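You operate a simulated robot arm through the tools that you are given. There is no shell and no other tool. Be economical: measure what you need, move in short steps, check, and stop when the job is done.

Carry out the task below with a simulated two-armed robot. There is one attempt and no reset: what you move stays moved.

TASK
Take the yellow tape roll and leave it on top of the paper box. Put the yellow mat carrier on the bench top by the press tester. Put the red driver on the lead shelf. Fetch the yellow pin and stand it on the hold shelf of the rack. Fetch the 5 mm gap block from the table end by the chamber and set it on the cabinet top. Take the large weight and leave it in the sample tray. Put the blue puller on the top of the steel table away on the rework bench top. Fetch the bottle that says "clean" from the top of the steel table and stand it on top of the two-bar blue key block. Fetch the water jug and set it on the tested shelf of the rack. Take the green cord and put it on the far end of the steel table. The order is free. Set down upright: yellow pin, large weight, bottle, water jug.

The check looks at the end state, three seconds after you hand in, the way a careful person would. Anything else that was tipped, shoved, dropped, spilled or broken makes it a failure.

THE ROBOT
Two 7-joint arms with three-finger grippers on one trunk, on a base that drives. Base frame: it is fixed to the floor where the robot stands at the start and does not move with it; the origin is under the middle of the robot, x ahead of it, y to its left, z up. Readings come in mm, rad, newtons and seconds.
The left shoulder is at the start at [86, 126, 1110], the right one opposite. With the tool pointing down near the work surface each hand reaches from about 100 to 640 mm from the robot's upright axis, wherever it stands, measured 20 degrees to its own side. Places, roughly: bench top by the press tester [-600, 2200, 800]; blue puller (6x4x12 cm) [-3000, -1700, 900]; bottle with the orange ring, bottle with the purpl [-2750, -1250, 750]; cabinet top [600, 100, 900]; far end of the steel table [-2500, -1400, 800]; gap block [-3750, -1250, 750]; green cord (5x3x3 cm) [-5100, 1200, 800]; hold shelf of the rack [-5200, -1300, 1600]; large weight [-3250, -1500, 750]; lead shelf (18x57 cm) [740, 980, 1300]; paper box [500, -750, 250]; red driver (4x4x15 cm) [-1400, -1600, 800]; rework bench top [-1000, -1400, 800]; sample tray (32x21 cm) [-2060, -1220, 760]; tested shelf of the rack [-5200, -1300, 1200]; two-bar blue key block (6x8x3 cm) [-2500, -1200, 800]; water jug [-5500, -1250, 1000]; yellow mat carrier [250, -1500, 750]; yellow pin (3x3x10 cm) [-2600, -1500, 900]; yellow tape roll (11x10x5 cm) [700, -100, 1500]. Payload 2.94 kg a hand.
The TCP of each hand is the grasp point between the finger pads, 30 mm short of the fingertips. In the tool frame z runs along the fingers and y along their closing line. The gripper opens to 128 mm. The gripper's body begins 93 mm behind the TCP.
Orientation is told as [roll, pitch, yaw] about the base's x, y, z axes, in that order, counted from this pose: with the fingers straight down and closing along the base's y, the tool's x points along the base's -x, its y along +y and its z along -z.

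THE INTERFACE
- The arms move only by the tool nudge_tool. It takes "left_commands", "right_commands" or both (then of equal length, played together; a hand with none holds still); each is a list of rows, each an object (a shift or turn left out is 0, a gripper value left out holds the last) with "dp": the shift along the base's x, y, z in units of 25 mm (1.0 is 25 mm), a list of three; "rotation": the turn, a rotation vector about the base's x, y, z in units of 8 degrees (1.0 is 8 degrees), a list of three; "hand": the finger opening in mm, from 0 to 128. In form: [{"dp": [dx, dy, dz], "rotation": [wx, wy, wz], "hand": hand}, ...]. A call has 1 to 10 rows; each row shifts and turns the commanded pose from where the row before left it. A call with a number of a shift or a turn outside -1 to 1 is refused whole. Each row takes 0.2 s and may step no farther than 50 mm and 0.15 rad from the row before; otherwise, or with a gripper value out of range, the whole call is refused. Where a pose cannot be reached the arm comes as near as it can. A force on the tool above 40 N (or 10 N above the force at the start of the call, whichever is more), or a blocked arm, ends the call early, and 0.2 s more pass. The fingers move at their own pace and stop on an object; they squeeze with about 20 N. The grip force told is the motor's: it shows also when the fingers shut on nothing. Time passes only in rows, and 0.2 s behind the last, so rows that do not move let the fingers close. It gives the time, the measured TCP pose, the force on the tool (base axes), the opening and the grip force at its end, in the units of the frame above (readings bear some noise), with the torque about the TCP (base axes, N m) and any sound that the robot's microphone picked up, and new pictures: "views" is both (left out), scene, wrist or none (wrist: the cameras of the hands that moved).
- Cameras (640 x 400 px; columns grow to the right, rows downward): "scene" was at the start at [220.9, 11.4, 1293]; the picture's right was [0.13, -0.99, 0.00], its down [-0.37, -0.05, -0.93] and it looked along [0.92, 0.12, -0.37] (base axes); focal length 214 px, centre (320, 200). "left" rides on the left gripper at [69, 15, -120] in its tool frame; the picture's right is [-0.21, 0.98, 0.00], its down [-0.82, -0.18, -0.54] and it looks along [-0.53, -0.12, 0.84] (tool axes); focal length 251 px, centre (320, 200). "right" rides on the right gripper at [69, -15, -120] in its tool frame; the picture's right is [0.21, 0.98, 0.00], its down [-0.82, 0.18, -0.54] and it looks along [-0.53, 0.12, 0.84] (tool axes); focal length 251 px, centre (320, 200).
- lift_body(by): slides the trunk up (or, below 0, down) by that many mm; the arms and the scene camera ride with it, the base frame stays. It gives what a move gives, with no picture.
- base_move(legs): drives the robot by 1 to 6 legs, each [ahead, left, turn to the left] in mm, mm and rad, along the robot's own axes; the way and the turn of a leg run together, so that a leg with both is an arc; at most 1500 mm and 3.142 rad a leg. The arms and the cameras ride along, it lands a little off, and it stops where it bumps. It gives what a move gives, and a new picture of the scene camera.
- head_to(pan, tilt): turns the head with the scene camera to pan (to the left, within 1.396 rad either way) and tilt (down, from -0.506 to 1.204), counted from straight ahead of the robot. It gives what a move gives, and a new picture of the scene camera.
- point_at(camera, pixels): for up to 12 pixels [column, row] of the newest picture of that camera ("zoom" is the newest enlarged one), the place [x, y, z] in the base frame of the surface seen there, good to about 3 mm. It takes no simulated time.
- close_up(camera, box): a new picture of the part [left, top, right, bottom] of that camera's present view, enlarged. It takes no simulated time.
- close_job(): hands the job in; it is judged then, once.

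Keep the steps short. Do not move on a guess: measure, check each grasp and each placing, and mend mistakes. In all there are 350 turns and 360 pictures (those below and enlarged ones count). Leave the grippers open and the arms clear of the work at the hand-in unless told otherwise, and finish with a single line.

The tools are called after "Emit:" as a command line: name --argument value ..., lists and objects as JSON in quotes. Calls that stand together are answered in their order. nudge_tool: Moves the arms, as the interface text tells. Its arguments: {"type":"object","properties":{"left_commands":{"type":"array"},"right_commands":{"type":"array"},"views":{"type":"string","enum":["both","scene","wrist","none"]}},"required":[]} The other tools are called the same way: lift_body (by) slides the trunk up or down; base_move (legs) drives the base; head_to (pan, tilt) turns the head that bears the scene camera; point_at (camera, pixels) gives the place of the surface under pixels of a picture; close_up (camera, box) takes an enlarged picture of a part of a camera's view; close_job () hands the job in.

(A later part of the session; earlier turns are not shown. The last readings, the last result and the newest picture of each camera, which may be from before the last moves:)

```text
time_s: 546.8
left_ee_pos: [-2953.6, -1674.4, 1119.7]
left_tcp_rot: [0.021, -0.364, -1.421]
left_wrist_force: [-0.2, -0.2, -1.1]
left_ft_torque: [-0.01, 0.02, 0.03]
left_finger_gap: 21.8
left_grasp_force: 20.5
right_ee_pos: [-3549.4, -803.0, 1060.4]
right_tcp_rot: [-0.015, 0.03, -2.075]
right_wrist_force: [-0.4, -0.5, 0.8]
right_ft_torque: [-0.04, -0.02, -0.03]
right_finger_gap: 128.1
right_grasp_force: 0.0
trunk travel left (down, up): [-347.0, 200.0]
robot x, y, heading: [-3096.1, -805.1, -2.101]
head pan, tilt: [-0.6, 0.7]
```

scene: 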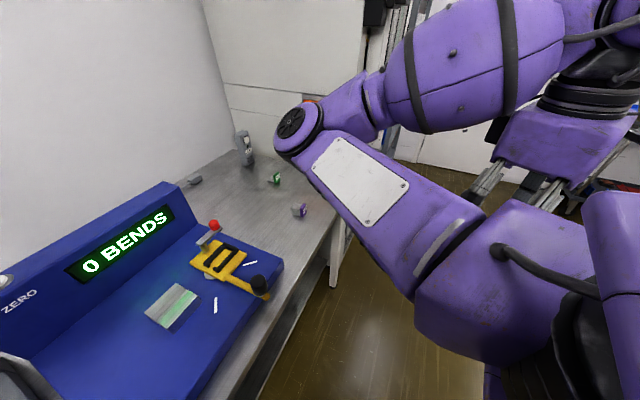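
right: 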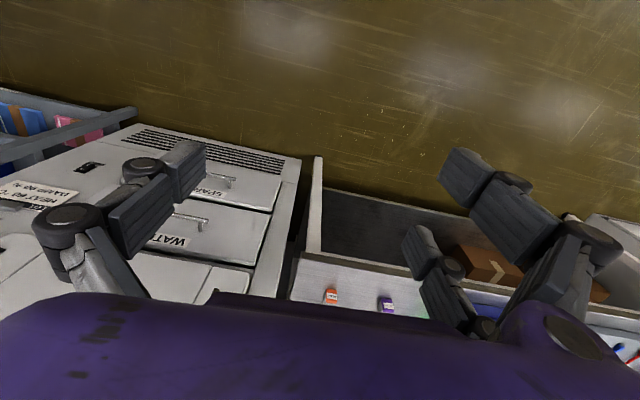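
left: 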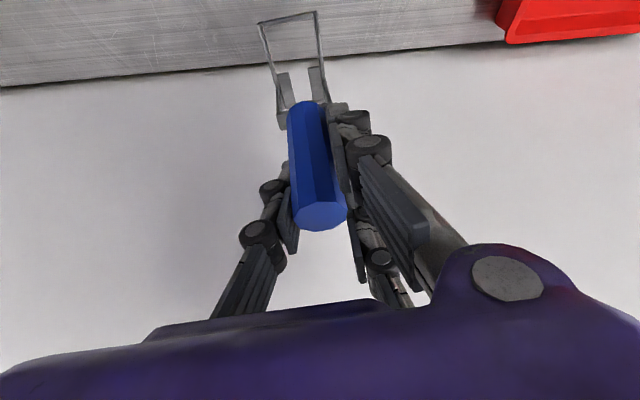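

Held well. Retract over the testers, then drive to the rework bench.

Emit:
nudge_tool --left_commands '[{"dp": [0, 0.9, 0.2]}, {"dp": [0, 0.9, 0]}, {"dp": [0, 0.9, 0]}, {"dp": [0, 0.9, 0]}, {"dp": [0, 0.9, 0]}, {"dp": [0, 0.9, 0]}, {"dp": [0, 0.9, 0]}, {"dp": [0, 0.9, 0]}, {"dp": [0, 0.9, 0]}, {"dp": [0, 0.9, 0]}]' --views "none"

Emit:
base_move --legs '[[-400, 0, 0], [0, 0, 0.53], [0, 1000, 0], [0, 1000, 0]]'

Emit:
head_to --pan 0.2 --tilt 0.75

```text
time_s: 549.0
left_ee_pos: [-2953.7, -1448.3, 1123.2]
left_tcp_rot: [0.022, -0.363, -1.42]
left_wrist_force: [0.1, -0.5, 0.3]
left_ft_torque: [0.0, -0.01, -0.02]
left_finger_gap: 21.7
left_grasp_force: 19.7
right_ee_pos: [-3549.9, -804.2, 1059.9]
right_tcp_rot: [-0.015, 0.029, -2.076]
right_wrist_force: [0.9, 0.3, -0.3]
right_ft_torque: [-0.02, 0.02, -0.03]
right_finger_gap: 128.1
right_grasp_force: 0.1
trunk travel left (down, up): [-347.0, 200.0]
robot x, y, heading: [-3099.9, -803.9, -2.103]
head pan, tilt: [-0.6, 0.7]
```

```text
time_s: 570.3
left_ee_pos: [-456.2, -962.4, 1123.3]
left_tcp_rot: [0.019, -0.363, -0.898]
left_wrist_force: [-0.3, 0.4, -0.4]
left_ft_torque: [-0.05, 0.02, 0.0]
left_finger_gap: 21.1
left_grasp_force: 20.3
right_ee_pos: [-1294.1, -701.8, 1061.5]
right_tcp_rot: [-0.016, 0.032, -1.551]
right_wrist_force: [0.0, -0.6, 0.0]
right_ft_torque: [0.0, -0.01, 0.0]
right_finger_gap: 128.1
right_grasp_force: 0.0
trunk travel left (down, up): [-347.0, 200.0]
robot x, y, heading: [-899.4, -476.7, -1.579]
head pan, tilt: [-0.6, 0.7]
```

scene: 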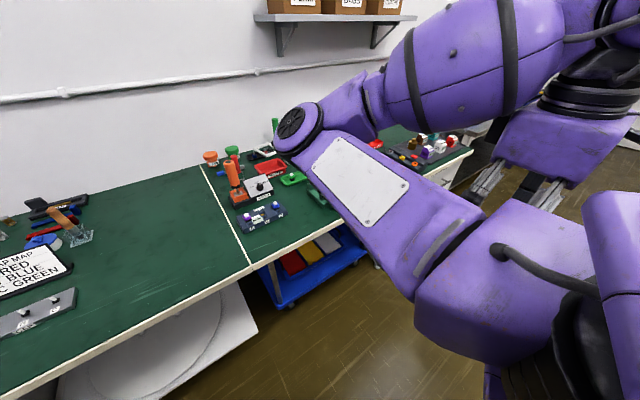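

```text
time_s: 571.4
left_ee_pos: [-455.7, -961.6, 1122.9]
left_tcp_rot: [0.02, -0.363, -0.897]
left_wrist_force: [-0.5, -0.8, -1.2]
left_ft_torque: [0.01, 0.0, 0.03]
left_finger_gap: 21.2
left_grasp_force: 19.8
right_ee_pos: [-1294.0, -701.9, 1061.1]
right_tcp_rot: [-0.015, 0.03, -1.549]
right_wrist_force: [0.0, 0.2, 0.0]
right_ft_torque: [0.04, 0.02, 0.0]
right_finger_gap: 127.9
right_grasp_force: 0.1
trunk travel left (down, up): [-347.0, 200.0]
robot x, y, heading: [-902.1, -475.5, -1.585]
head pan, tilt: [0.201, 0.75]
```

scene: 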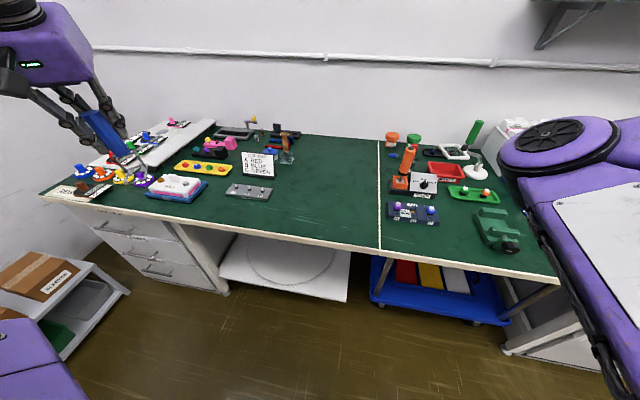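

Emit:
point_at --camera "scene" --pixels '[[330, 195], [330, 215], [380, 200], [272, 190], [330, 160], [300, 175]]'

```text
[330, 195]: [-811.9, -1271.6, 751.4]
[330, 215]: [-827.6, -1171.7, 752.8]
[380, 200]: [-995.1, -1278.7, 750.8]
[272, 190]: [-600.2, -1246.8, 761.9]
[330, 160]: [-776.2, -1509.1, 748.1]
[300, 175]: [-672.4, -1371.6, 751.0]
```

Emit:
base_move --legs '[[280, -260, 0]]'

Emit:
nudge_tool --left_commands '[{"dp": [-0.7, -0.2, -0.9]}, {"dp": [-0.7, -0.2, -0.9]}, {"dp": [-0.7, -0.2, -0.9]}, {"dp": [-0.7, -0.2, -0.9]}, {"dp": [0, 0, -0.9]}, {"dp": [0, 0, -0.9]}, {"dp": [0, 0, -0.9]}, {"dp": [0, 0, -0.9]}, {"dp": [0, 0, -0.9]}]' --views "wrist"

```text
time_s: 574.3
left_ee_pos: [-716.8, -1238.5, 1123.7]
left_tcp_rot: [0.022, -0.363, -0.895]
left_wrist_force: [0.4, -1.0, -0.3]
left_ft_torque: [0.0, -0.01, 0.0]
left_finger_gap: 21.0
left_grasp_force: 20.0
right_ee_pos: [-1556.6, -980.9, 1061.1]
right_tcp_rot: [-0.016, 0.029, -1.547]
right_wrist_force: [-0.5, 0.0, -0.1]
right_ft_torque: [0.02, -0.03, 0.02]
right_finger_gap: 128.0
right_grasp_force: 0.0
trunk travel left (down, up): [-347.0, 200.0]
robot x, y, heading: [-1162.7, -755.3, -1.577]
head pan, tilt: [0.201, 0.75]
```

scene: 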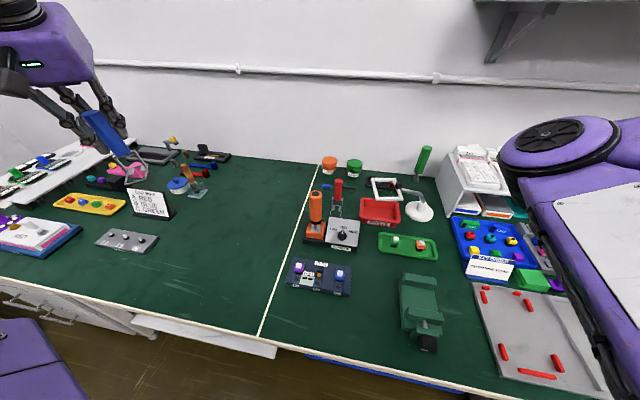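

```text
time_s: 576.3
left_ee_pos: [-787.3, -1259.6, 919.3]
left_tcp_rot: [0.023, -0.364, -0.896]
left_wrist_force: [0.6, -0.4, -1.1]
left_ft_torque: [-0.05, 0.01, 0.03]
left_finger_gap: 21.2
left_grasp_force: 19.6
right_ee_pos: [-1556.6, -981.4, 1061.3]
right_tcp_rot: [-0.015, 0.03, -1.549]
right_wrist_force: [0.3, 0.4, -0.3]
right_ft_torque: [0.01, 0.01, 0.0]
right_finger_gap: 128.2
right_grasp_force: 0.1
trunk travel left (down, up): [-347.0, 200.0]
robot x, y, heading: [-1162.7, -755.5, -1.575]
head pan, tilt: [0.201, 0.75]
```

left: 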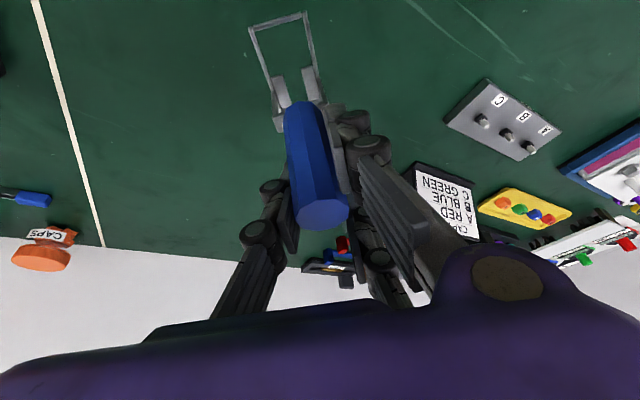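

Emit:
point_at --camera "left" --pixels '[[303, 17], [252, 30], [303, 110], [312, 170], [320, 215]]'

Emit:
nudge_tool --left_commands '[{"dp": [0, 0, -0.9]}, {"dp": [0, 0, -0.9]}, {"dp": [0, 0, -0.8]}, {"dp": [0, 0, -0.3]}, {"dp": [0, 0, -0.2]}, {"dp": [0, 0, -0.1]}]' --views "none"

```text
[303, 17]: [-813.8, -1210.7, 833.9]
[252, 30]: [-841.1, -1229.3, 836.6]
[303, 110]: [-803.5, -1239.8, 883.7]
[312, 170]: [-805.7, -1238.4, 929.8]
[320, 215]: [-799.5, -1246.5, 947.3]
```

```text
time_s: 577.7
left_ee_pos: [-786.6, -1259.6, 840.8]
left_tcp_rot: [0.019, -0.363, -0.895]
left_wrist_force: [-0.1, 1.0, -0.8]
left_ft_torque: [-0.05, 0.0, 0.0]
left_finger_gap: 21.2
left_grasp_force: 20.6
right_ee_pos: [-1555.7, -982.5, 1059.8]
right_tcp_rot: [-0.015, 0.029, -1.548]
right_wrist_force: [-0.8, -0.7, 0.4]
right_ft_torque: [-0.01, 0.02, -0.02]
right_finger_gap: 127.9
right_grasp_force: 0.1
trunk travel left (down, up): [-347.0, 200.0]
robot x, y, heading: [-1166.0, -753.4, -1.579]
head pan, tilt: [0.201, 0.75]
```

Emit:
nudge_tool --left_commands '[{"dp": [0, 0, -0.1]}, {"dp": [0, 0, -0.1]}, {"dp": [0, 0, -0.1]}, {"dp": [0, 0, -0.1]}]' --views "wrist"

```text
time_s: 578.7
left_ee_pos: [-787.3, -1260.3, 832.2]
left_tcp_rot: [0.018, -0.369, -0.894]
left_wrist_force: [2.5, -10.2, 19.8]
left_ft_torque: [0.1, 0.15, -0.05]
left_finger_gap: 22.0
left_grasp_force: 20.3
right_ee_pos: [-1557.3, -981.1, 1061.2]
right_tcp_rot: [-0.016, 0.029, -1.548]
right_wrist_force: [0.4, 0.2, -0.1]
right_ft_torque: [-0.03, 0.0, 0.0]
right_finger_gap: 127.9
right_grasp_force: 0.0
trunk travel left (down, up): [-347.0, 200.0]
robot x, y, heading: [-1166.0, -752.8, -1.575]
head pan, tilt: [0.201, 0.75]
```

left: 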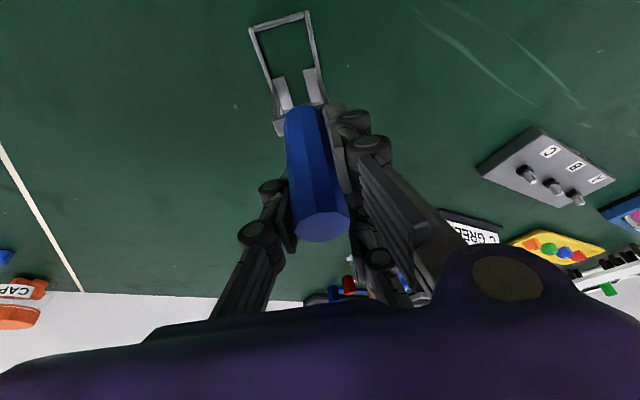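

Contact. Release slowly and watch it.

Emit:
nudge_tool --left_commands '[{"dp": [0, 0, 0.05], "hand": 26}, {"hand": 34}, {"hand": 46}, {"hand": 56}]' --views "wrist"

```text
time_s: 579.7
left_ee_pos: [-787.1, -1258.8, 831.0]
left_tcp_rot: [0.021, -0.364, -0.896]
left_wrist_force: [-0.4, 0.0, -1.1]
left_ft_torque: [-0.01, 0.0, 0.02]
left_finger_gap: 56.1
left_grasp_force: 0.1
right_ee_pos: [-1556.8, -981.1, 1060.5]
right_tcp_rot: [-0.016, 0.03, -1.549]
right_wrist_force: [0.0, 0.8, -0.5]
right_ft_torque: [0.0, 0.0, 0.01]
right_finger_gap: 128.1
right_grasp_force: 0.0
trunk travel left (down, up): [-347.0, 200.0]
robot x, y, heading: [-1163.7, -750.0, -1.579]
head pan, tilt: [0.201, 0.75]
```

left: 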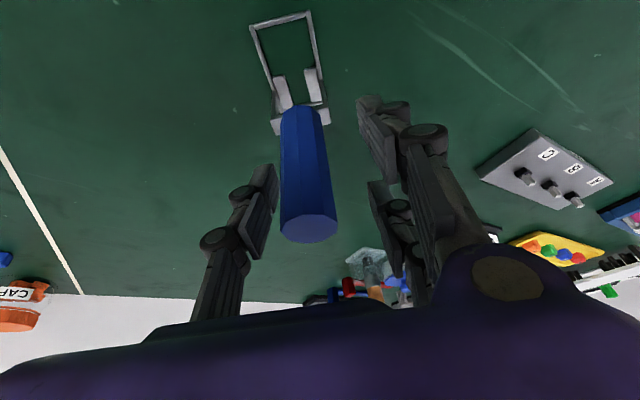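

The puller stands on the bench. Retreat and restore the left hand.

Emit:
nudge_tool --left_commands '[{"dp": [-0.11, 0.14, 0.47]}, {"dp": [-0.22, 0.28, 0.93]}, {"dp": [-0.22, 0.28, 0.93]}, {"dp": [-0.22, 0.28, 0.93]}, {"dp": [-0.22, 0.28, 0.93]}, {"dp": [-0.22, 0.28, 0.93]}, {"dp": [-0.2, 0.6, 0.9], "rotation": [0.676, 0.542, 0]}, {"dp": [-0.2, 0.6, 0.9], "rotation": [0.676, 0.542, 0]}, {"dp": [0, 0.6, 0.9], "rotation": [0.676, 0.542, 0]}, {"dp": [0, 0.6, 0.5]}]' --views "none"

Emit:
nudge_tool --left_commands '[{"dp": [-0.8, 0.4, 0], "rotation": [0, 0, -0.97]}, {"dp": [-0.8, 0.4, 0], "rotation": [0, 0, -0.97]}, {"dp": [-0.8, 0.4, 0], "rotation": [0, 0, -0.97]}, {"dp": [-0.8, 0.4, 0], "rotation": [0, 0, -0.97]}, {"dp": [-0.8, 0.4, 0], "rotation": [0, 0, -0.97]}]' --views "scene"

```text
time_s: 581.9
left_ee_pos: [-828.7, -1159.9, 1039.1]
left_tcp_rot: [0.02, 0.0, -0.895]
left_wrist_force: [0.1, 1.0, 0.0]
left_ft_torque: [-0.04, -0.04, -0.03]
left_finger_gap: 56.1
left_grasp_force: 0.1
right_ee_pos: [-1557.6, -981.2, 1060.8]
right_tcp_rot: [-0.017, 0.031, -1.548]
right_wrist_force: [-0.4, 0.0, -0.9]
right_ft_torque: [-0.01, 0.01, -0.02]
right_finger_gap: 128.1
right_grasp_force: 0.1
trunk travel left (down, up): [-347.0, 200.0]
robot x, y, heading: [-1164.3, -752.1, -1.575]
head pan, tilt: [0.201, 0.75]
```

```text
time_s: 583.1
left_ee_pos: [-927.4, -1110.7, 1038.1]
left_tcp_rot: [0.022, -0.001, -1.575]
left_wrist_force: [-0.5, -0.3, 0.3]
left_ft_torque: [-0.03, -0.02, -0.01]
left_finger_gap: 55.9
left_grasp_force: 0.0
right_ee_pos: [-1556.0, -981.9, 1060.7]
right_tcp_rot: [-0.016, 0.031, -1.547]
right_wrist_force: [-0.2, 0.0, 0.0]
right_ft_torque: [0.02, -0.03, -0.01]
right_finger_gap: 128.0
right_grasp_force: 0.0
trunk travel left (down, up): [-347.0, 200.0]
robot x, y, heading: [-1162.8, -753.8, -1.58]
head pan, tilt: [0.201, 0.75]
```

scene: 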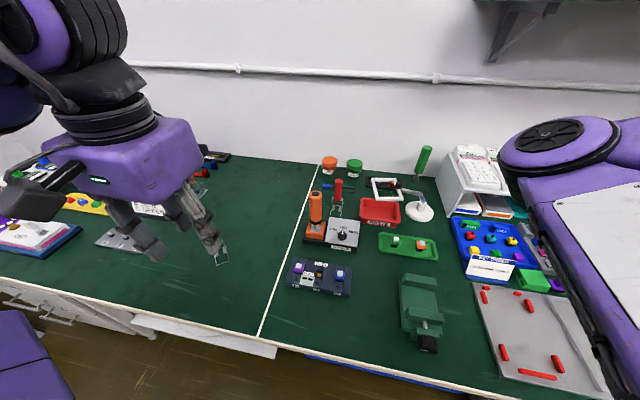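

Drive back to the gap blocks.

Emit:
base_move --legs '[[-250, 0, 0], [0, -1350, 0], [0, -1350, 0], [0, 0, -0.27]]'

Emit:
base_move --legs '[[230, 60, 0]]'

```text
time_s: 609.2
left_ee_pos: [-3740.1, -886.5, 1037.5]
left_tcp_rot: [0.021, 0.001, -1.849]
left_wrist_force: [0.5, -0.5, 0.8]
left_ft_torque: [0.01, 0.01, -0.03]
left_finger_gap: 56.0
left_grasp_force: 0.1
right_ee_pos: [-4310.6, -590.5, 1061.0]
right_tcp_rot: [-0.016, 0.029, -1.825]
right_wrist_force: [0.3, -0.1, 0.2]
right_ft_torque: [-0.01, -0.02, 0.0]
right_finger_gap: 128.1
right_grasp_force: 0.0
trunk travel left (down, up): [-347.0, 200.0]
robot x, y, heading: [-3870.3, -481.3, -1.855]
head pan, tilt: [0.201, 0.75]
```

scene: 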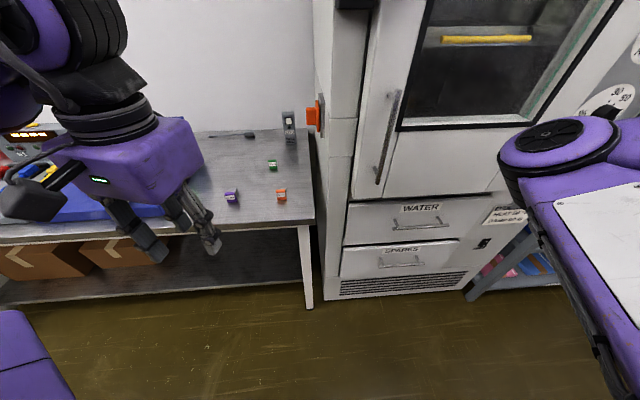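

```text
time_s: 611.0
left_ee_pos: [-3744.3, -1090.3, 1047.3]
left_tcp_rot: [0.022, -0.021, -1.864]
left_wrist_force: [0.1, 1.3, -0.5]
left_ft_torque: [0.04, 0.02, 0.02]
left_finger_gap: 56.0
left_grasp_force: 0.0
right_ee_pos: [-4310.1, -782.5, 1064.2]
right_tcp_rot: [-0.019, 0.033, -1.842]
right_wrist_force: [0.3, 0.8, -0.3]
right_ft_torque: [-0.01, -0.02, -0.04]
right_finger_gap: 127.6
right_grasp_force: 0.1
trunk travel left (down, up): [-347.0, 200.0]
robot x, y, heading: [-3876.2, -701.1, -1.867]
head pan, tilt: [0.201, 0.75]
stopped in leg 1: the robot was blocked; the commanded pose is now the measured one
```

scene: 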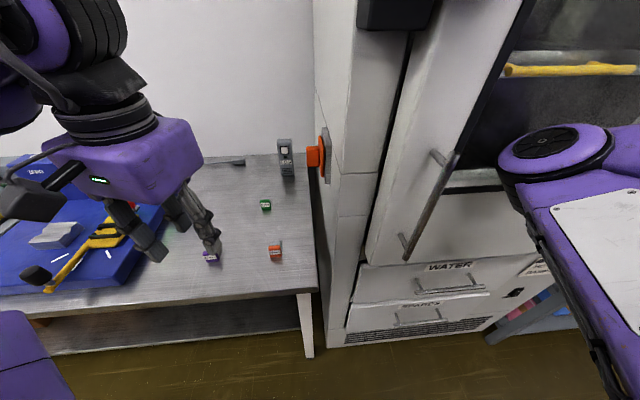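

Blocked by the folded right elbow at the chamber. Back off 25 mm; the left arm can reach from here.

Emit:
base_move --legs '[[-25, 0, 0]]'

Emit:
nudge_tool --left_commands '[{"dp": [-0.2, -1, 0], "rotation": [0, 0, 0.3]}, {"dp": [-0.2, -1, 0], "rotation": [0, 0, 0.3]}, {"dp": [-0.2, -1, 0], "rotation": [0, 0, 0.3]}, {"dp": [-0.2, -1, -0.3], "rotation": [0, 0, 0.3]}, {"dp": [-0.2, -1, -0.5], "rotation": [0, 0, 0.3]}, {"dp": [-0.2, -1, -0.8], "rotation": [0, 0, 0.3]}, {"dp": [-0.2, -1, -0.8], "rotation": [0, 0, 0.3]}, {"dp": [-0.2, -1, -0.8]}, {"dp": [0, -1, -0.8]}, {"dp": [0, -0.6, -0.8]}]' --views "wrist"

```text
time_s: 611.8
left_ee_pos: [-3741.9, -1085.1, 1040.6]
left_tcp_rot: [0.024, -0.004, -1.86]
left_wrist_force: [-0.8, 0.0, -0.6]
left_ft_torque: [-0.02, -0.01, 0.01]
left_finger_gap: 56.3
left_grasp_force: 0.0
right_ee_pos: [-4308.1, -781.4, 1059.2]
right_tcp_rot: [-0.02, 0.06, -1.834]
right_wrist_force: [-0.2, -0.4, 0.4]
right_ft_torque: [0.0, 0.0, 0.06]
right_finger_gap: 127.9
right_grasp_force: 0.1
trunk travel left (down, up): [-347.0, 200.0]
robot x, y, heading: [-3862.3, -683.8, -1.864]
head pan, tilt: [0.201, 0.75]
```

scene: 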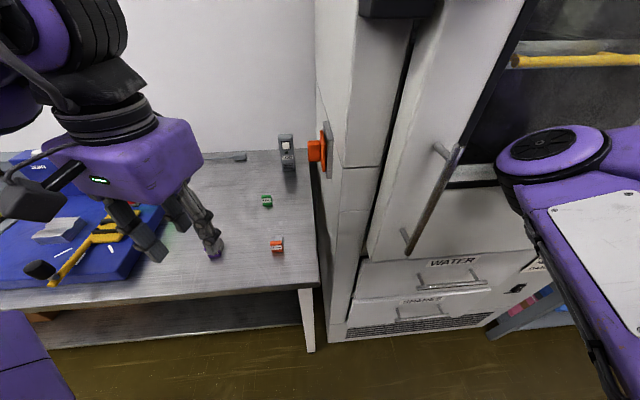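

```text
time_s: 614.0
left_ee_pos: [-3781.6, -1326.0, 922.8]
left_tcp_rot: [0.022, -0.004, -1.566]
left_wrist_force: [-0.3, 0.0, 0.5]
left_ft_torque: [-0.01, 0.0, 0.01]
left_finger_gap: 55.7
left_grasp_force: 0.0
right_ee_pos: [-4309.9, -781.9, 1058.1]
right_tcp_rot: [-0.019, 0.059, -1.834]
right_wrist_force: [-0.3, -0.7, -0.1]
right_ft_torque: [-0.01, 0.01, -0.02]
right_finger_gap: 128.0
right_grasp_force: 0.1
trunk travel left (down, up): [-347.0, 200.0]
robot x, y, heading: [-3865.1, -678.8, -1.86]
head pan, tilt: [0.201, 0.75]
```

left: 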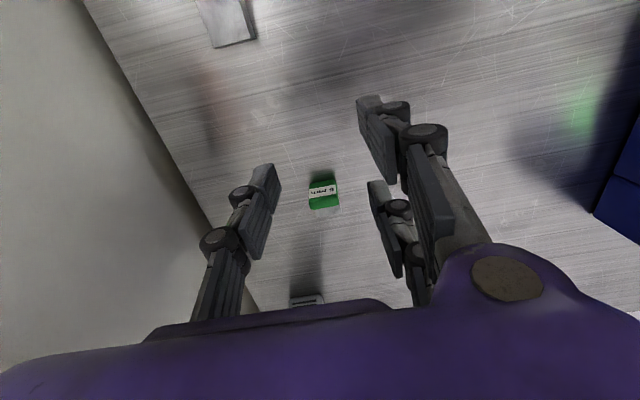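

Emit:
close_up --camera "left" --box '[290, 165, 360, 225]'

Emit:
point_at --camera "zoom" --pixels '[[310, 280], [190, 265], [435, 270], [300, 200], [320, 140], [290, 320], [440, 310], [180, 300]]'

```text
6.67 times, centred on (325, 195) of left
```

zoom: 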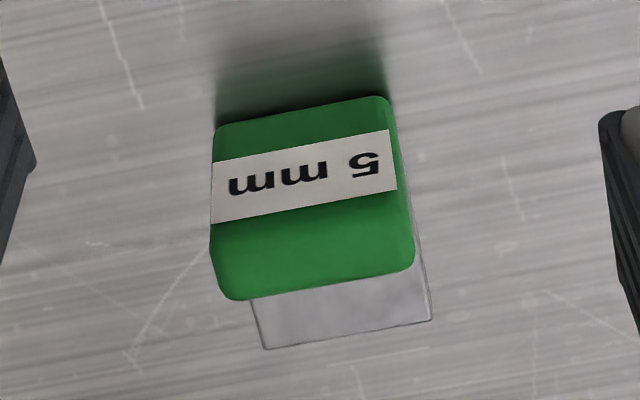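

```text
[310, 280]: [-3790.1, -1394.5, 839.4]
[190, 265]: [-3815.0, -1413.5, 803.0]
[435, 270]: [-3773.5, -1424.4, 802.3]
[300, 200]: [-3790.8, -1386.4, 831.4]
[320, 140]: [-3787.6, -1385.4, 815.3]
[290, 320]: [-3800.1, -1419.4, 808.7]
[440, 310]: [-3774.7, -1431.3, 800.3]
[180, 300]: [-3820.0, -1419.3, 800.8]
```

The 5 mm block has a 30×12×40 green cap with a thin plate behind. I turn the tool 90° to close front-to-back, offset 12 mm sideways.

Emit:
nudge_tool --left_commands '[{"dp": [-0.1, -0.2, 0], "rotation": [0, 0, -0.94]}, {"dp": [-0.1, -0.2, 0], "rotation": [0, 0, -0.94]}, {"dp": [-0.1, -0.2, 0], "rotation": [0, 0, -0.94]}, {"dp": [-0.1, -0.2, 0], "rotation": [0, 0, -0.94]}, {"dp": [-0.1, -0.3, 0], "rotation": [0, 0, -0.94]}, {"dp": [-0.1, -0.3, 0], "rotation": [0, 0, -0.94]}, {"dp": [-0.1, -0.3, 0], "rotation": [0, 0, -0.94]}, {"dp": [-0.1, -0.3, 0], "rotation": [0, 0, -0.94]}, {"dp": [0, -0.3, 0], "rotation": [0, 0, -0.94]}, {"dp": [0, -0.3, 0], "rotation": [0, 0, -0.94]}]' --views "none"

Emit:
nudge_tool --left_commands '[{"dp": [0, 0, 0], "rotation": [0, 0, -0.94]}, {"dp": [0, 0, 0], "rotation": [0, 0, -0.94]}]' --views "wrist"

```text
time_s: 616.2
left_ee_pos: [-3786.8, -1337.4, 925.0]
left_tcp_rot: [0.046, -0.005, -2.518]
left_wrist_force: [-0.3, -0.8, -0.8]
left_ft_torque: [0.01, 0.01, 0.02]
left_finger_gap: 56.1
left_grasp_force: 0.1
left hand out of reach, approached as far as the arm can: row 7, 8, 9, 10
right_ee_pos: [-4308.9, -781.0, 1060.5]
right_tcp_rot: [-0.02, 0.055, -1.833]
right_wrist_force: [0.3, 0.4, 0.3]
right_ft_torque: [0.01, -0.01, -0.01]
right_finger_gap: 128.0
right_grasp_force: 0.0
trunk travel left (down, up): [-347.0, 200.0]
robot x, y, heading: [-3871.5, -680.3, -1.865]
head pan, tilt: [0.201, 0.75]
```

```text
time_s: 616.8
left_ee_pos: [-3785.4, -1338.4, 923.9]
left_tcp_rot: [0.046, -0.004, -2.518]
left_wrist_force: [-0.7, 0.7, -0.4]
left_ft_torque: [-0.01, 0.01, -0.01]
left_finger_gap: 55.9
left_grasp_force: 0.1
left hand out of reach, approached as far as the arm can: row 1, 2
right_ee_pos: [-4308.9, -780.4, 1059.7]
right_tcp_rot: [-0.021, 0.055, -1.835]
right_wrist_force: [-0.2, -0.1, 0.1]
right_ft_torque: [0.0, 0.02, 0.01]
right_finger_gap: 128.1
right_grasp_force: 0.0
trunk travel left (down, up): [-347.0, 200.0]
robot x, y, heading: [-3869.3, -680.4, -1.858]
head pan, tilt: [0.201, 0.75]
```

left: 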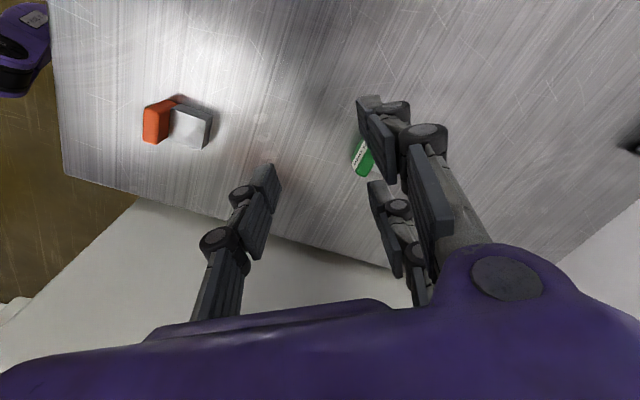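

Inward limit reached (rel −0.66). Try the outward direction: turn the base +0.3 and rotate the tool to yaw 0.

Emit:
base_move --legs '[[0, 0, 0.3]]'

Emit:
nudge_tool --left_commands '[{"dp": [0, 0, 0.3], "rotation": [0, 0, 0.97]}, {"dp": [0, 0, 0], "rotation": [0, 0, 0.97]}, {"dp": [0, 0, 0], "rotation": [0, 0, 0.97]}, {"dp": [0, 0, 0], "rotation": [0, 0, 0.97]}, {"dp": [0, 0, 0], "rotation": [0, 0, 0.97]}, {"dp": [0, 0, 0], "rotation": [0, 0, 0.97]}, {"dp": [0, 0, 0], "rotation": [0, 0, 0.97]}, {"dp": [0, 0, 0], "rotation": [0, 0, 0.97]}, {"dp": [0, 0, 0], "rotation": [0, 0, 0.97]}, {"dp": [0, 0, 0], "rotation": [0, 0, 0.97]}]' --views "none"

Emit:
nudge_tool --left_commands '[{"dp": [0, 0, 0], "rotation": [0, 0, 0.97]}, {"dp": [0, 0, 0], "rotation": [0, 0, 0.97]}, {"dp": [0, 0, 0], "rotation": [0, 0, 0.97]}, {"dp": [0, 0, 0], "rotation": [0, 0, 0.97]}, {"dp": [0, 0, 0], "rotation": [0, 0, 0.97]}, {"dp": [0, 0, 0], "rotation": [0, 0, 0.97]}]' --views "wrist"

```text
time_s: 617.5
left_ee_pos: [-3783.2, -1336.9, 925.5]
left_tcp_rot: [0.046, -0.004, -2.511]
left_wrist_force: [0.0, 0.3, -0.1]
left_ft_torque: [-0.01, -0.01, -0.02]
left_finger_gap: 55.9
left_grasp_force: 0.0
right_ee_pos: [-4308.2, -782.0, 1059.9]
right_tcp_rot: [-0.019, 0.055, -1.835]
right_wrist_force: [0.1, -0.1, -0.5]
right_ft_torque: [-0.02, 0.03, 0.02]
right_finger_gap: 128.0
right_grasp_force: 0.0
trunk travel left (down, up): [-347.0, 200.0]
robot x, y, heading: [-3870.3, -681.0, -1.86]
head pan, tilt: [0.201, 0.75]
stopped in leg 1: the robot was blocked; the commanded pose is now the measured one
```

scene: 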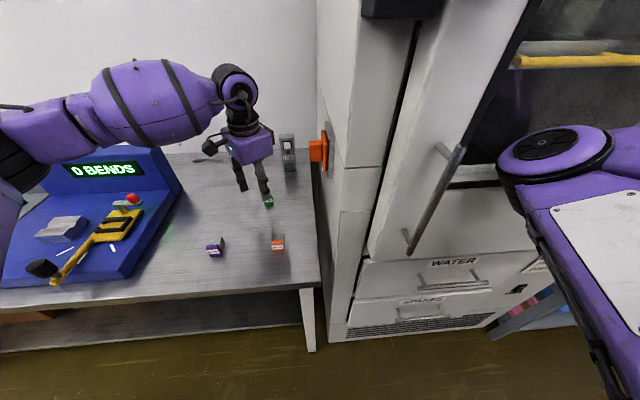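

```text
time_s: 619.7
left_ee_pos: [-3784.6, -1336.1, 933.0]
left_tcp_rot: [0.04, -0.007, -1.155]
left_wrist_force: [0.8, -0.2, -0.1]
left_ft_torque: [0.0, 0.01, -0.02]
left_finger_gap: 55.9
left_grasp_force: 0.1
right_ee_pos: [-4308.3, -783.1, 1059.0]
right_tcp_rot: [-0.02, 0.056, -1.836]
right_wrist_force: [1.3, -0.3, -0.5]
right_ft_torque: [-0.01, 0.02, -0.01]
right_finger_gap: 128.0
right_grasp_force: 0.0
trunk travel left (down, up): [-347.0, 200.0]
robot x, y, heading: [-3865.5, -682.2, -1.853]
head pan, tilt: [0.201, 0.75]
```

```text
time_s: 621.1
left_ee_pos: [-3783.1, -1335.8, 932.4]
left_tcp_rot: [0.038, -0.004, -0.342]
left_wrist_force: [0.3, -0.4, -0.8]
left_ft_torque: [0.02, 0.02, 0.03]
left_finger_gap: 56.0
left_grasp_force: 0.0
right_ee_pos: [-4309.4, -783.3, 1059.2]
right_tcp_rot: [-0.019, 0.054, -1.835]
right_wrist_force: [-0.2, -0.8, 0.4]
right_ft_torque: [0.02, 0.02, -0.03]
right_finger_gap: 127.9
right_grasp_force: 0.0
trunk travel left (down, up): [-347.0, 200.0]
robot x, y, heading: [-3867.5, -680.5, -1.852]
head pan, tilt: [0.201, 0.75]
```

left: 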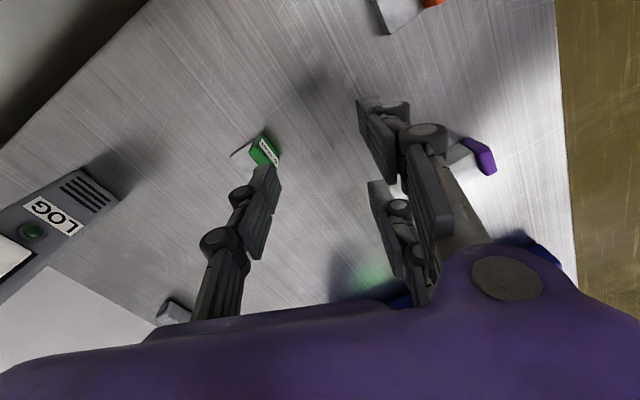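

Outward rotation works. Finish to yaw 0, align (TCP −3778,−1392) and descend partly.

Emit:
nudge_tool --left_commands '[{"dp": [0.2, -0.7, 0], "rotation": [0, 0, 0.82]}, {"dp": [0, -0.7, 0], "rotation": [0, 0, 0.82]}, {"dp": [0, -0.84, 0], "rotation": [0, 0, 0.81]}, {"dp": [0, 0, -0.9]}]' --views "wrist"

Emit:
close_up --camera "left" --box '[250, 110, 390, 220]'

```text
time_s: 622.1
left_ee_pos: [-3780.0, -1392.7, 909.8]
left_tcp_rot: [0.038, 0.0, -0.003]
left_wrist_force: [0.5, -0.5, -0.5]
left_ft_torque: [0.05, 0.04, 0.01]
left_finger_gap: 55.8
left_grasp_force: 0.1
right_ee_pos: [-4309.0, -781.8, 1059.5]
right_tcp_rot: [-0.019, 0.055, -1.835]
right_wrist_force: [-0.4, -0.5, 0.5]
right_ft_torque: [-0.03, 0.01, 0.01]
right_finger_gap: 128.0
right_grasp_force: 0.0
trunk travel left (down, up): [-347.0, 200.0]
robot x, y, heading: [-3870.6, -681.4, -1.856]
head pan, tilt: [0.201, 0.75]
```

left: 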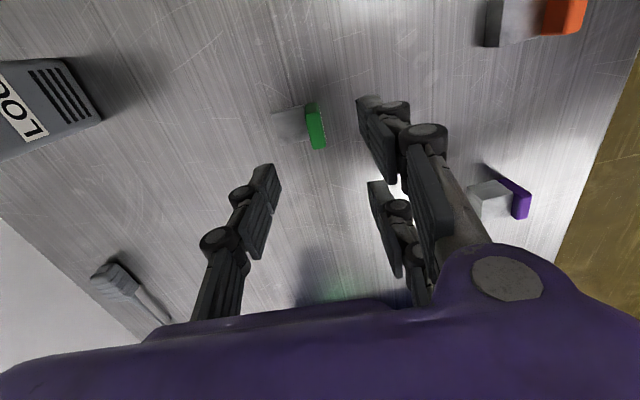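

```text
3.64 times, centred on (320, 165) of left
```

zoom: 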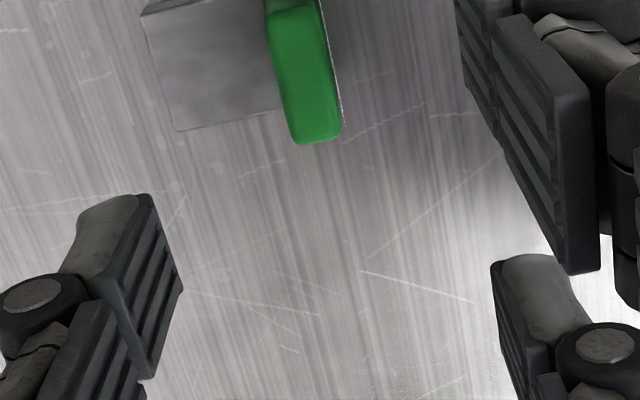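

Emit:
point_at --camera "zoom" --pixels '[[305, 70], [285, 70], [325, 70], [315, 135], [295, 20], [220, 60], [180, 120]]'

```text
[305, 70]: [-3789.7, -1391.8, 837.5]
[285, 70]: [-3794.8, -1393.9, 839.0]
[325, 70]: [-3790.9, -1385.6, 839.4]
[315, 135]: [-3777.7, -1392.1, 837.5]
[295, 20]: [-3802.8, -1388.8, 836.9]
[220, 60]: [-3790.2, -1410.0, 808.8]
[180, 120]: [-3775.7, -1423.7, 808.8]
```

Emit:
nudge_tool --left_commands '[{"dp": [0.06, 0.04, -0.9]}, {"dp": [0, 0, -0.9]}, {"dp": [0, 0, -0.8]}, {"hand": 30}, {"hand": 4}, {"hand": 4}, {"hand": 4}]' --views "wrist"

```text
time_s: 623.7
left_ee_pos: [-3778.0, -1391.6, 845.6]
left_tcp_rot: [0.037, 0.001, -0.001]
left_wrist_force: [-1.3, -0.5, 2.2]
left_ft_torque: [-0.07, 0.0, 0.01]
left_finger_gap: 9.7
left_grasp_force: 19.8
right_ee_pos: [-4308.7, -781.0, 1059.1]
right_tcp_rot: [-0.02, 0.056, -1.833]
right_wrist_force: [-0.2, 0.3, -0.1]
right_ft_torque: [-0.03, 0.01, 0.0]
right_finger_gap: 128.1
right_grasp_force: 0.2
trunk travel left (down, up): [-347.0, 200.0]
robot x, y, heading: [-3870.0, -681.6, -1.859]
head pan, tilt: [0.201, 0.75]
```

left: 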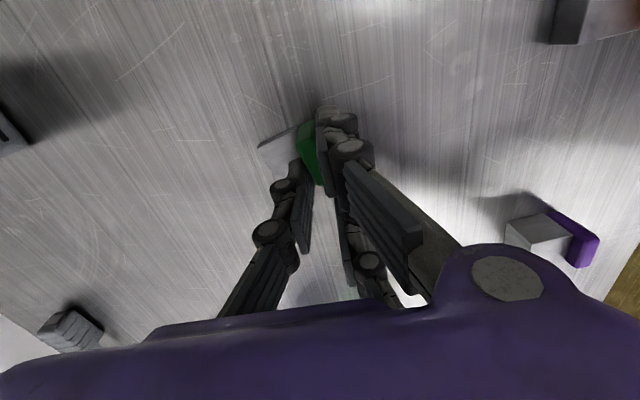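

Gripped (9.7 mm). Lift.

Emit:
nudge_tool --left_commands '[{"dp": [0, 0, 0.4]}, {"dp": [0, 0, 0.8]}, {"dp": [0, 0, 1]}, {"dp": [0, 0, 1]}, {"dp": [0, 0, 1]}, {"dp": [0, 0.5, 1]}, {"dp": [0, 0.8, 1]}, {"dp": [0, 0.8, 1]}]' --views "wrist"

```text
time_s: 625.5
left_ee_pos: [-3778.1, -1338.5, 1026.2]
left_tcp_rot: [0.034, -0.002, -0.001]
left_wrist_force: [1.2, 0.2, -0.6]
left_ft_torque: [0.0, 0.0, 0.06]
left_finger_gap: 9.5
left_grasp_force: 20.4
right_ee_pos: [-4307.9, -781.9, 1057.9]
right_tcp_rot: [-0.02, 0.054, -1.834]
right_wrist_force: [1.0, 0.4, -0.1]
right_ft_torque: [0.04, -0.01, 0.02]
right_finger_gap: 128.0
right_grasp_force: 0.1
trunk travel left (down, up): [-347.0, 200.0]
robot x, y, heading: [-3866.6, -679.0, -1.861]
head pan, tilt: [0.201, 0.75]
```

left: 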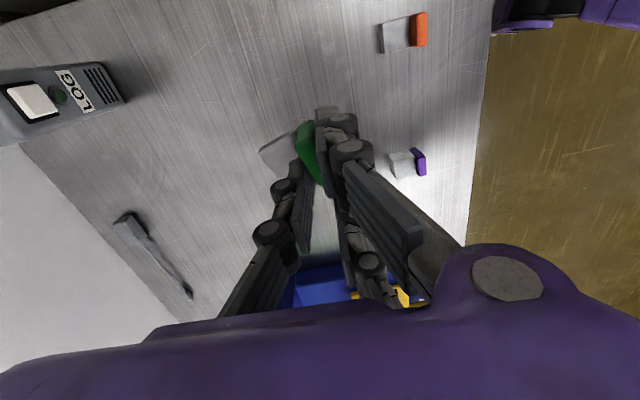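

Held. Back well off, turn east and drive to the cabinet.

Emit:
base_move --legs '[[-450, 0, 0], [0, 0, 1.86], [1150, 0, 0], [1150, 0, 0], [1050, 0, 0]]'

Emit:
head_to --pan 0.35 --tilt 0.55

```text
time_s: 648.6
left_ee_pos: [196.7, 102.4, 1022.6]
left_tcp_rot: [0.043, -0.002, 1.886]
left_wrist_force: [-0.1, -0.2, 0.0]
left_ft_torque: [0.02, -0.02, 0.0]
left_finger_gap: 8.3
left_grasp_force: 19.7
right_ee_pos: [-164.1, -578.1, 1058.3]
right_tcp_rot: [-0.02, 0.061, 0.055]
right_wrist_force: [0.7, -0.3, -0.2]
right_ft_torque: [-0.01, 0.0, -0.01]
right_finger_gap: 128.0
right_grasp_force: 0.1
trunk travel left (down, up): [-347.0, 200.0]
robot x, y, heading: [-399.3, -192.3, 0.031]
head pan, tilt: [0.201, 0.75]
```

scene: 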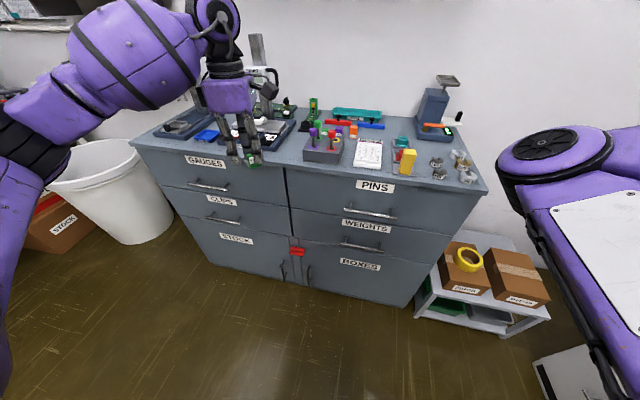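

```text
time_s: 649.3
left_ee_pos: [196.0, 101.8, 1021.7]
left_tcp_rot: [0.043, -0.003, 1.887]
left_wrist_force: [0.1, 1.1, 0.0]
left_ft_torque: [0.01, -0.01, -0.04]
left_finger_gap: 8.6
left_grasp_force: 20.0
right_ee_pos: [-164.0, -577.9, 1057.8]
right_tcp_rot: [-0.02, 0.058, 0.055]
right_wrist_force: [0.5, -0.4, -0.6]
right_ft_torque: [-0.04, 0.01, -0.03]
right_finger_gap: 128.0
right_grasp_force: 0.0
trunk travel left (down, up): [-347.0, 200.0]
robot x, y, heading: [-405.2, -192.5, 0.033]
head pan, tilt: [0.351, 0.55]
```

scene: 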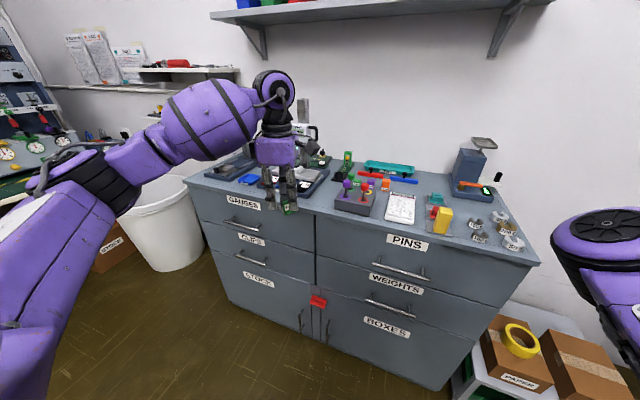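

Emit:
close_up --camera "scene" --box '[280, 140, 540, 270]'

Emit:
point_at --camera "scene" --pixels '[[320, 195], [420, 195], [455, 200], [455, 225], [385, 208], [330, 180], [425, 225], [415, 180], [440, 190]]'

```text
2.46 times, centred on (410, 205) of scene
```

zoom: 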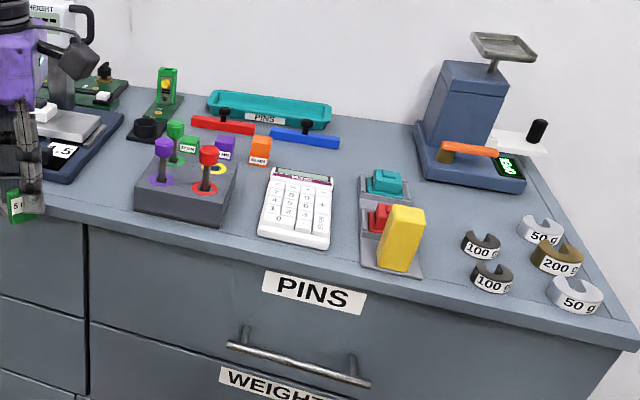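

```text
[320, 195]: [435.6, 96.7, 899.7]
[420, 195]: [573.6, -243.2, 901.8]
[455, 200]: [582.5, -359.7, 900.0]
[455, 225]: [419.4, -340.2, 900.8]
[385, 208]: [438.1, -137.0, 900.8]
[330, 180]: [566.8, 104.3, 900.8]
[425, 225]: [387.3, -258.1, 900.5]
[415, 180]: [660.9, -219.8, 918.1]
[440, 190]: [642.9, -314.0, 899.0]
```

Free spot near (440,−335) between the yellow-top pad and the weights. Raise a bit, drive, and move above.

Emit:
nudge_tool --left_commands '[{"dp": [0, 0, 1]}, {"dp": [-0.5, 0, 1]}, {"dp": [-1, 0, 0]}, {"dp": [-1, 0, 0]}, {"dp": [-1, 0, 0]}]' --views "none"

Emit:
base_move --legs '[[0, -260, 0], [330, 0, 0]]'

Emit:
nudge_tool --left_commands '[{"dp": [0, -1, 0]}, {"dp": [0, -1, 0]}, {"dp": [0, -1, 0]}, {"dp": [0, -1, 0]}, {"dp": [0, -1, 0]}, {"dp": [0, -1, 0]}, {"dp": [0, -1, 0]}]' --views "wrist"

```text
time_s: 650.5
left_ee_pos: [110.1, 101.9, 1072.4]
left_tcp_rot: [0.043, -0.003, 1.886]
left_wrist_force: [-0.5, 0.0, -1.1]
left_ft_torque: [-0.03, -0.02, 0.0]
left_finger_gap: 8.7
left_grasp_force: 20.0
right_ee_pos: [-166.0, -577.6, 1058.0]
right_tcp_rot: [-0.021, 0.059, 0.055]
right_wrist_force: [-0.4, 0.3, 0.2]
right_ft_torque: [-0.01, -0.04, -0.04]
right_finger_gap: 127.9
right_grasp_force: 0.0
trunk travel left (down, up): [-347.0, 200.0]
robot x, y, heading: [-404.5, -190.6, 0.036]
head pan, tilt: [0.351, 0.55]
```

```text
time_s: 655.2
left_ee_pos: [442.1, -148.6, 1070.9]
left_tcp_rot: [0.042, -0.001, 1.887]
left_wrist_force: [0.1, -0.2, -1.3]
left_ft_torque: [0.03, 0.05, 0.02]
left_finger_gap: 8.4
left_grasp_force: 20.2
right_ee_pos: [167.9, -828.2, 1058.5]
right_tcp_rot: [-0.019, 0.062, 0.055]
right_wrist_force: [0.7, 0.2, -0.6]
right_ft_torque: [0.01, 0.04, 0.01]
right_finger_gap: 128.0
right_grasp_force: 0.0
trunk travel left (down, up): [-347.0, 200.0]
robot x, y, heading: [-69.7, -440.8, 0.035]
head pan, tilt: [0.351, 0.55]
```

scene: 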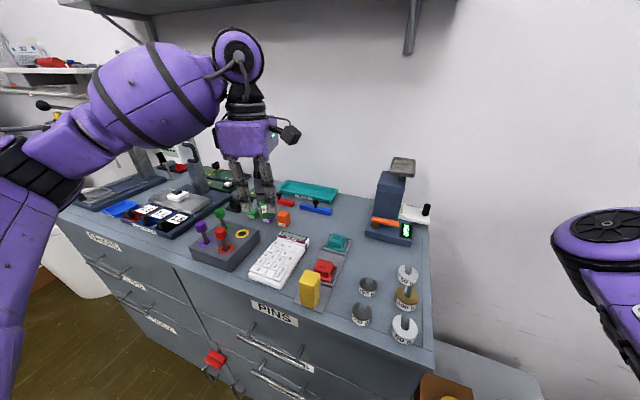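

```text
time_s: 656.8
left_ee_pos: [443.6, -325.9, 1072.6]
left_tcp_rot: [0.042, -0.003, 1.886]
left_wrist_force: [0.7, 0.1, -1.0]
left_ft_torque: [-0.02, -0.01, 0.01]
left_finger_gap: 8.4
left_grasp_force: 20.0
right_ee_pos: [167.7, -828.8, 1058.1]
right_tcp_rot: [-0.02, 0.061, 0.055]
right_wrist_force: [-0.4, 0.0, -0.5]
right_ft_torque: [0.05, 0.0, 0.03]
right_finger_gap: 127.8
right_grasp_force: 0.2
trunk travel left (down, up): [-347.0, 200.0]
robot x, y, heading: [-72.6, -443.2, 0.027]
head pan, tilt: [0.351, 0.55]
```

left: 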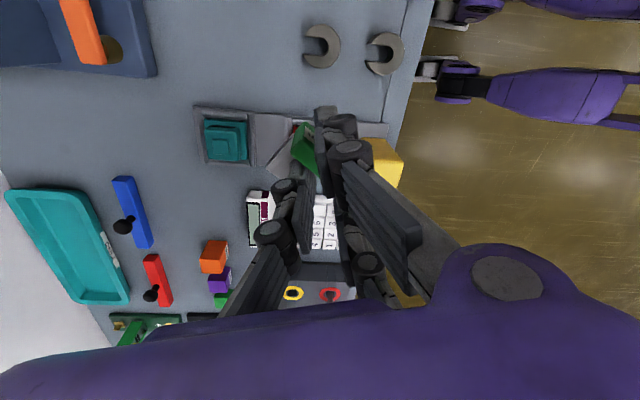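

Emit:
point_at --camera "left" --pixels '[[322, 62], [385, 70], [290, 110], [200, 105], [370, 120], [340, 85], [150, 70], [260, 85]]'

```text
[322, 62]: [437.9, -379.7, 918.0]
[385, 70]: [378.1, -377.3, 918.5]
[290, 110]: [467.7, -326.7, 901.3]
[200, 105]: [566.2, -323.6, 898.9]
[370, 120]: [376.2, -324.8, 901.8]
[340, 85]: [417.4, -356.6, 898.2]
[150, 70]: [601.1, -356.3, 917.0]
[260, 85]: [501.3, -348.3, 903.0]
```

Better spot ≈(520,−370), clear of pad (y −322), weights (x<460) and scale (x>595). Move and descend.

Emit:
nudge_tool --left_commands '[{"dp": [0.9, -0.5, 0]}, {"dp": [0.9, -0.5, -0.5]}, {"dp": [0.9, -0.5, -0.8]}, {"dp": [0, 0, -0.9]}, {"dp": [0, 0, -0.9]}, {"dp": [0, 0, -0.9]}]' --views "wrist"

Emit:
close_up --camera "left" --box '[220, 60, 420, 220]'

```text
time_s: 658.2
left_ee_pos: [512.0, -361.1, 973.6]
left_tcp_rot: [0.043, 0.001, 1.886]
left_wrist_force: [0.2, -0.4, -1.7]
left_ft_torque: [0.02, 0.04, -0.01]
left_finger_gap: 8.6
left_grasp_force: 19.8
right_ee_pos: [168.2, -827.8, 1058.2]
right_tcp_rot: [-0.02, 0.061, 0.055]
right_wrist_force: [-0.2, 0.8, -0.1]
right_ft_torque: [0.0, 0.03, 0.02]
right_finger_gap: 127.8
right_grasp_force: 0.1
trunk travel left (down, up): [-347.0, 200.0]
robot x, y, heading: [-70.6, -443.4, 0.035]
head pan, tilt: [0.351, 0.55]
```

left: 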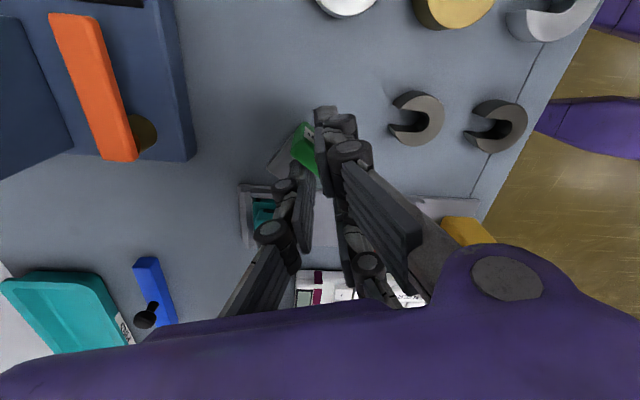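

```text
2.50 times, centred on (320, 140) of left
```

zoom: 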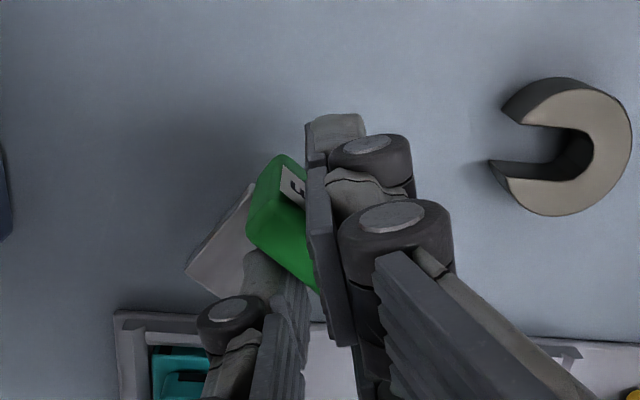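

Emit:
nudge_tool --left_commands '[{"dp": [0, -0.5, -0.4]}, {"dp": [0, 0, -0.4]}, {"dp": [0, 0, -0.2]}, {"dp": [0, 0, -0.12]}, {"dp": [0, 0, -0.12]}]' --views "none"

```text
time_s: 659.4
left_ee_pos: [509.5, -374.9, 945.0]
left_tcp_rot: [0.038, 0.004, 1.888]
left_wrist_force: [0.3, 0.1, 21.4]
left_ft_torque: [-0.23, -0.51, -0.01]
left_finger_gap: 8.6
left_grasp_force: 20.1
right_ee_pos: [166.0, -827.7, 1059.8]
right_tcp_rot: [-0.02, 0.06, 0.053]
right_wrist_force: [-0.4, -1.4, -0.3]
right_ft_torque: [0.01, -0.01, 0.01]
right_finger_gap: 128.2
right_grasp_force: 0.1
trunk travel left (down, up): [-347.0, 200.0]
robot x, y, heading: [-70.9, -442.9, 0.032]
head pan, tilt: [0.351, 0.55]
```

Contact at 945 as expected. Release and rise.

Emit:
nudge_tool --left_commands '[{"dp": [0, 0, 0.04], "hand": 16}, {"hand": 26}, {"hand": 30}, {"dp": [0, 0, 0.5]}, {"dp": [0, 0, 1]}, {"dp": [0, 0, 1]}, {"dp": [0, 0, 1]}, {"dp": [-0.5, 0, 1]}, {"dp": [-0.5, 0, 0.8]}]' --views "wrist"

```text
time_s: 661.4
left_ee_pos: [484.4, -375.5, 1075.1]
left_tcp_rot: [0.042, -0.002, 1.887]
left_wrist_force: [0.4, 0.2, 0.4]
left_ft_torque: [-0.02, -0.01, 0.02]
left_finger_gap: 30.3
left_grasp_force: 0.1
right_ee_pos: [167.7, -828.0, 1058.7]
right_tcp_rot: [-0.02, 0.06, 0.054]
right_wrist_force: [-1.2, -0.2, -0.1]
right_ft_torque: [-0.01, -0.02, 0.0]
right_finger_gap: 128.1
right_grasp_force: 0.1
trunk travel left (down, up): [-347.0, 200.0]
robot x, y, heading: [-71.2, -439.4, 0.03]
head pan, tilt: [0.351, 0.55]
```

left: 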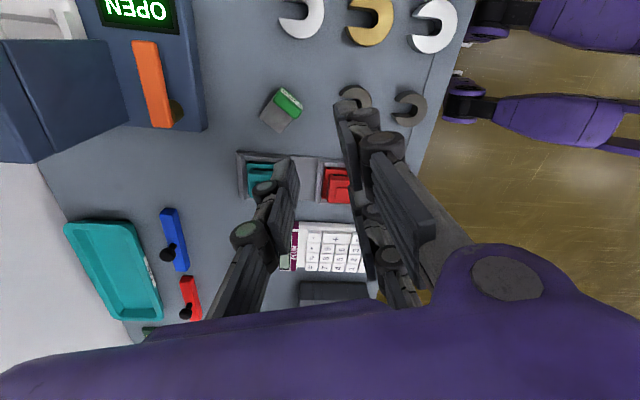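

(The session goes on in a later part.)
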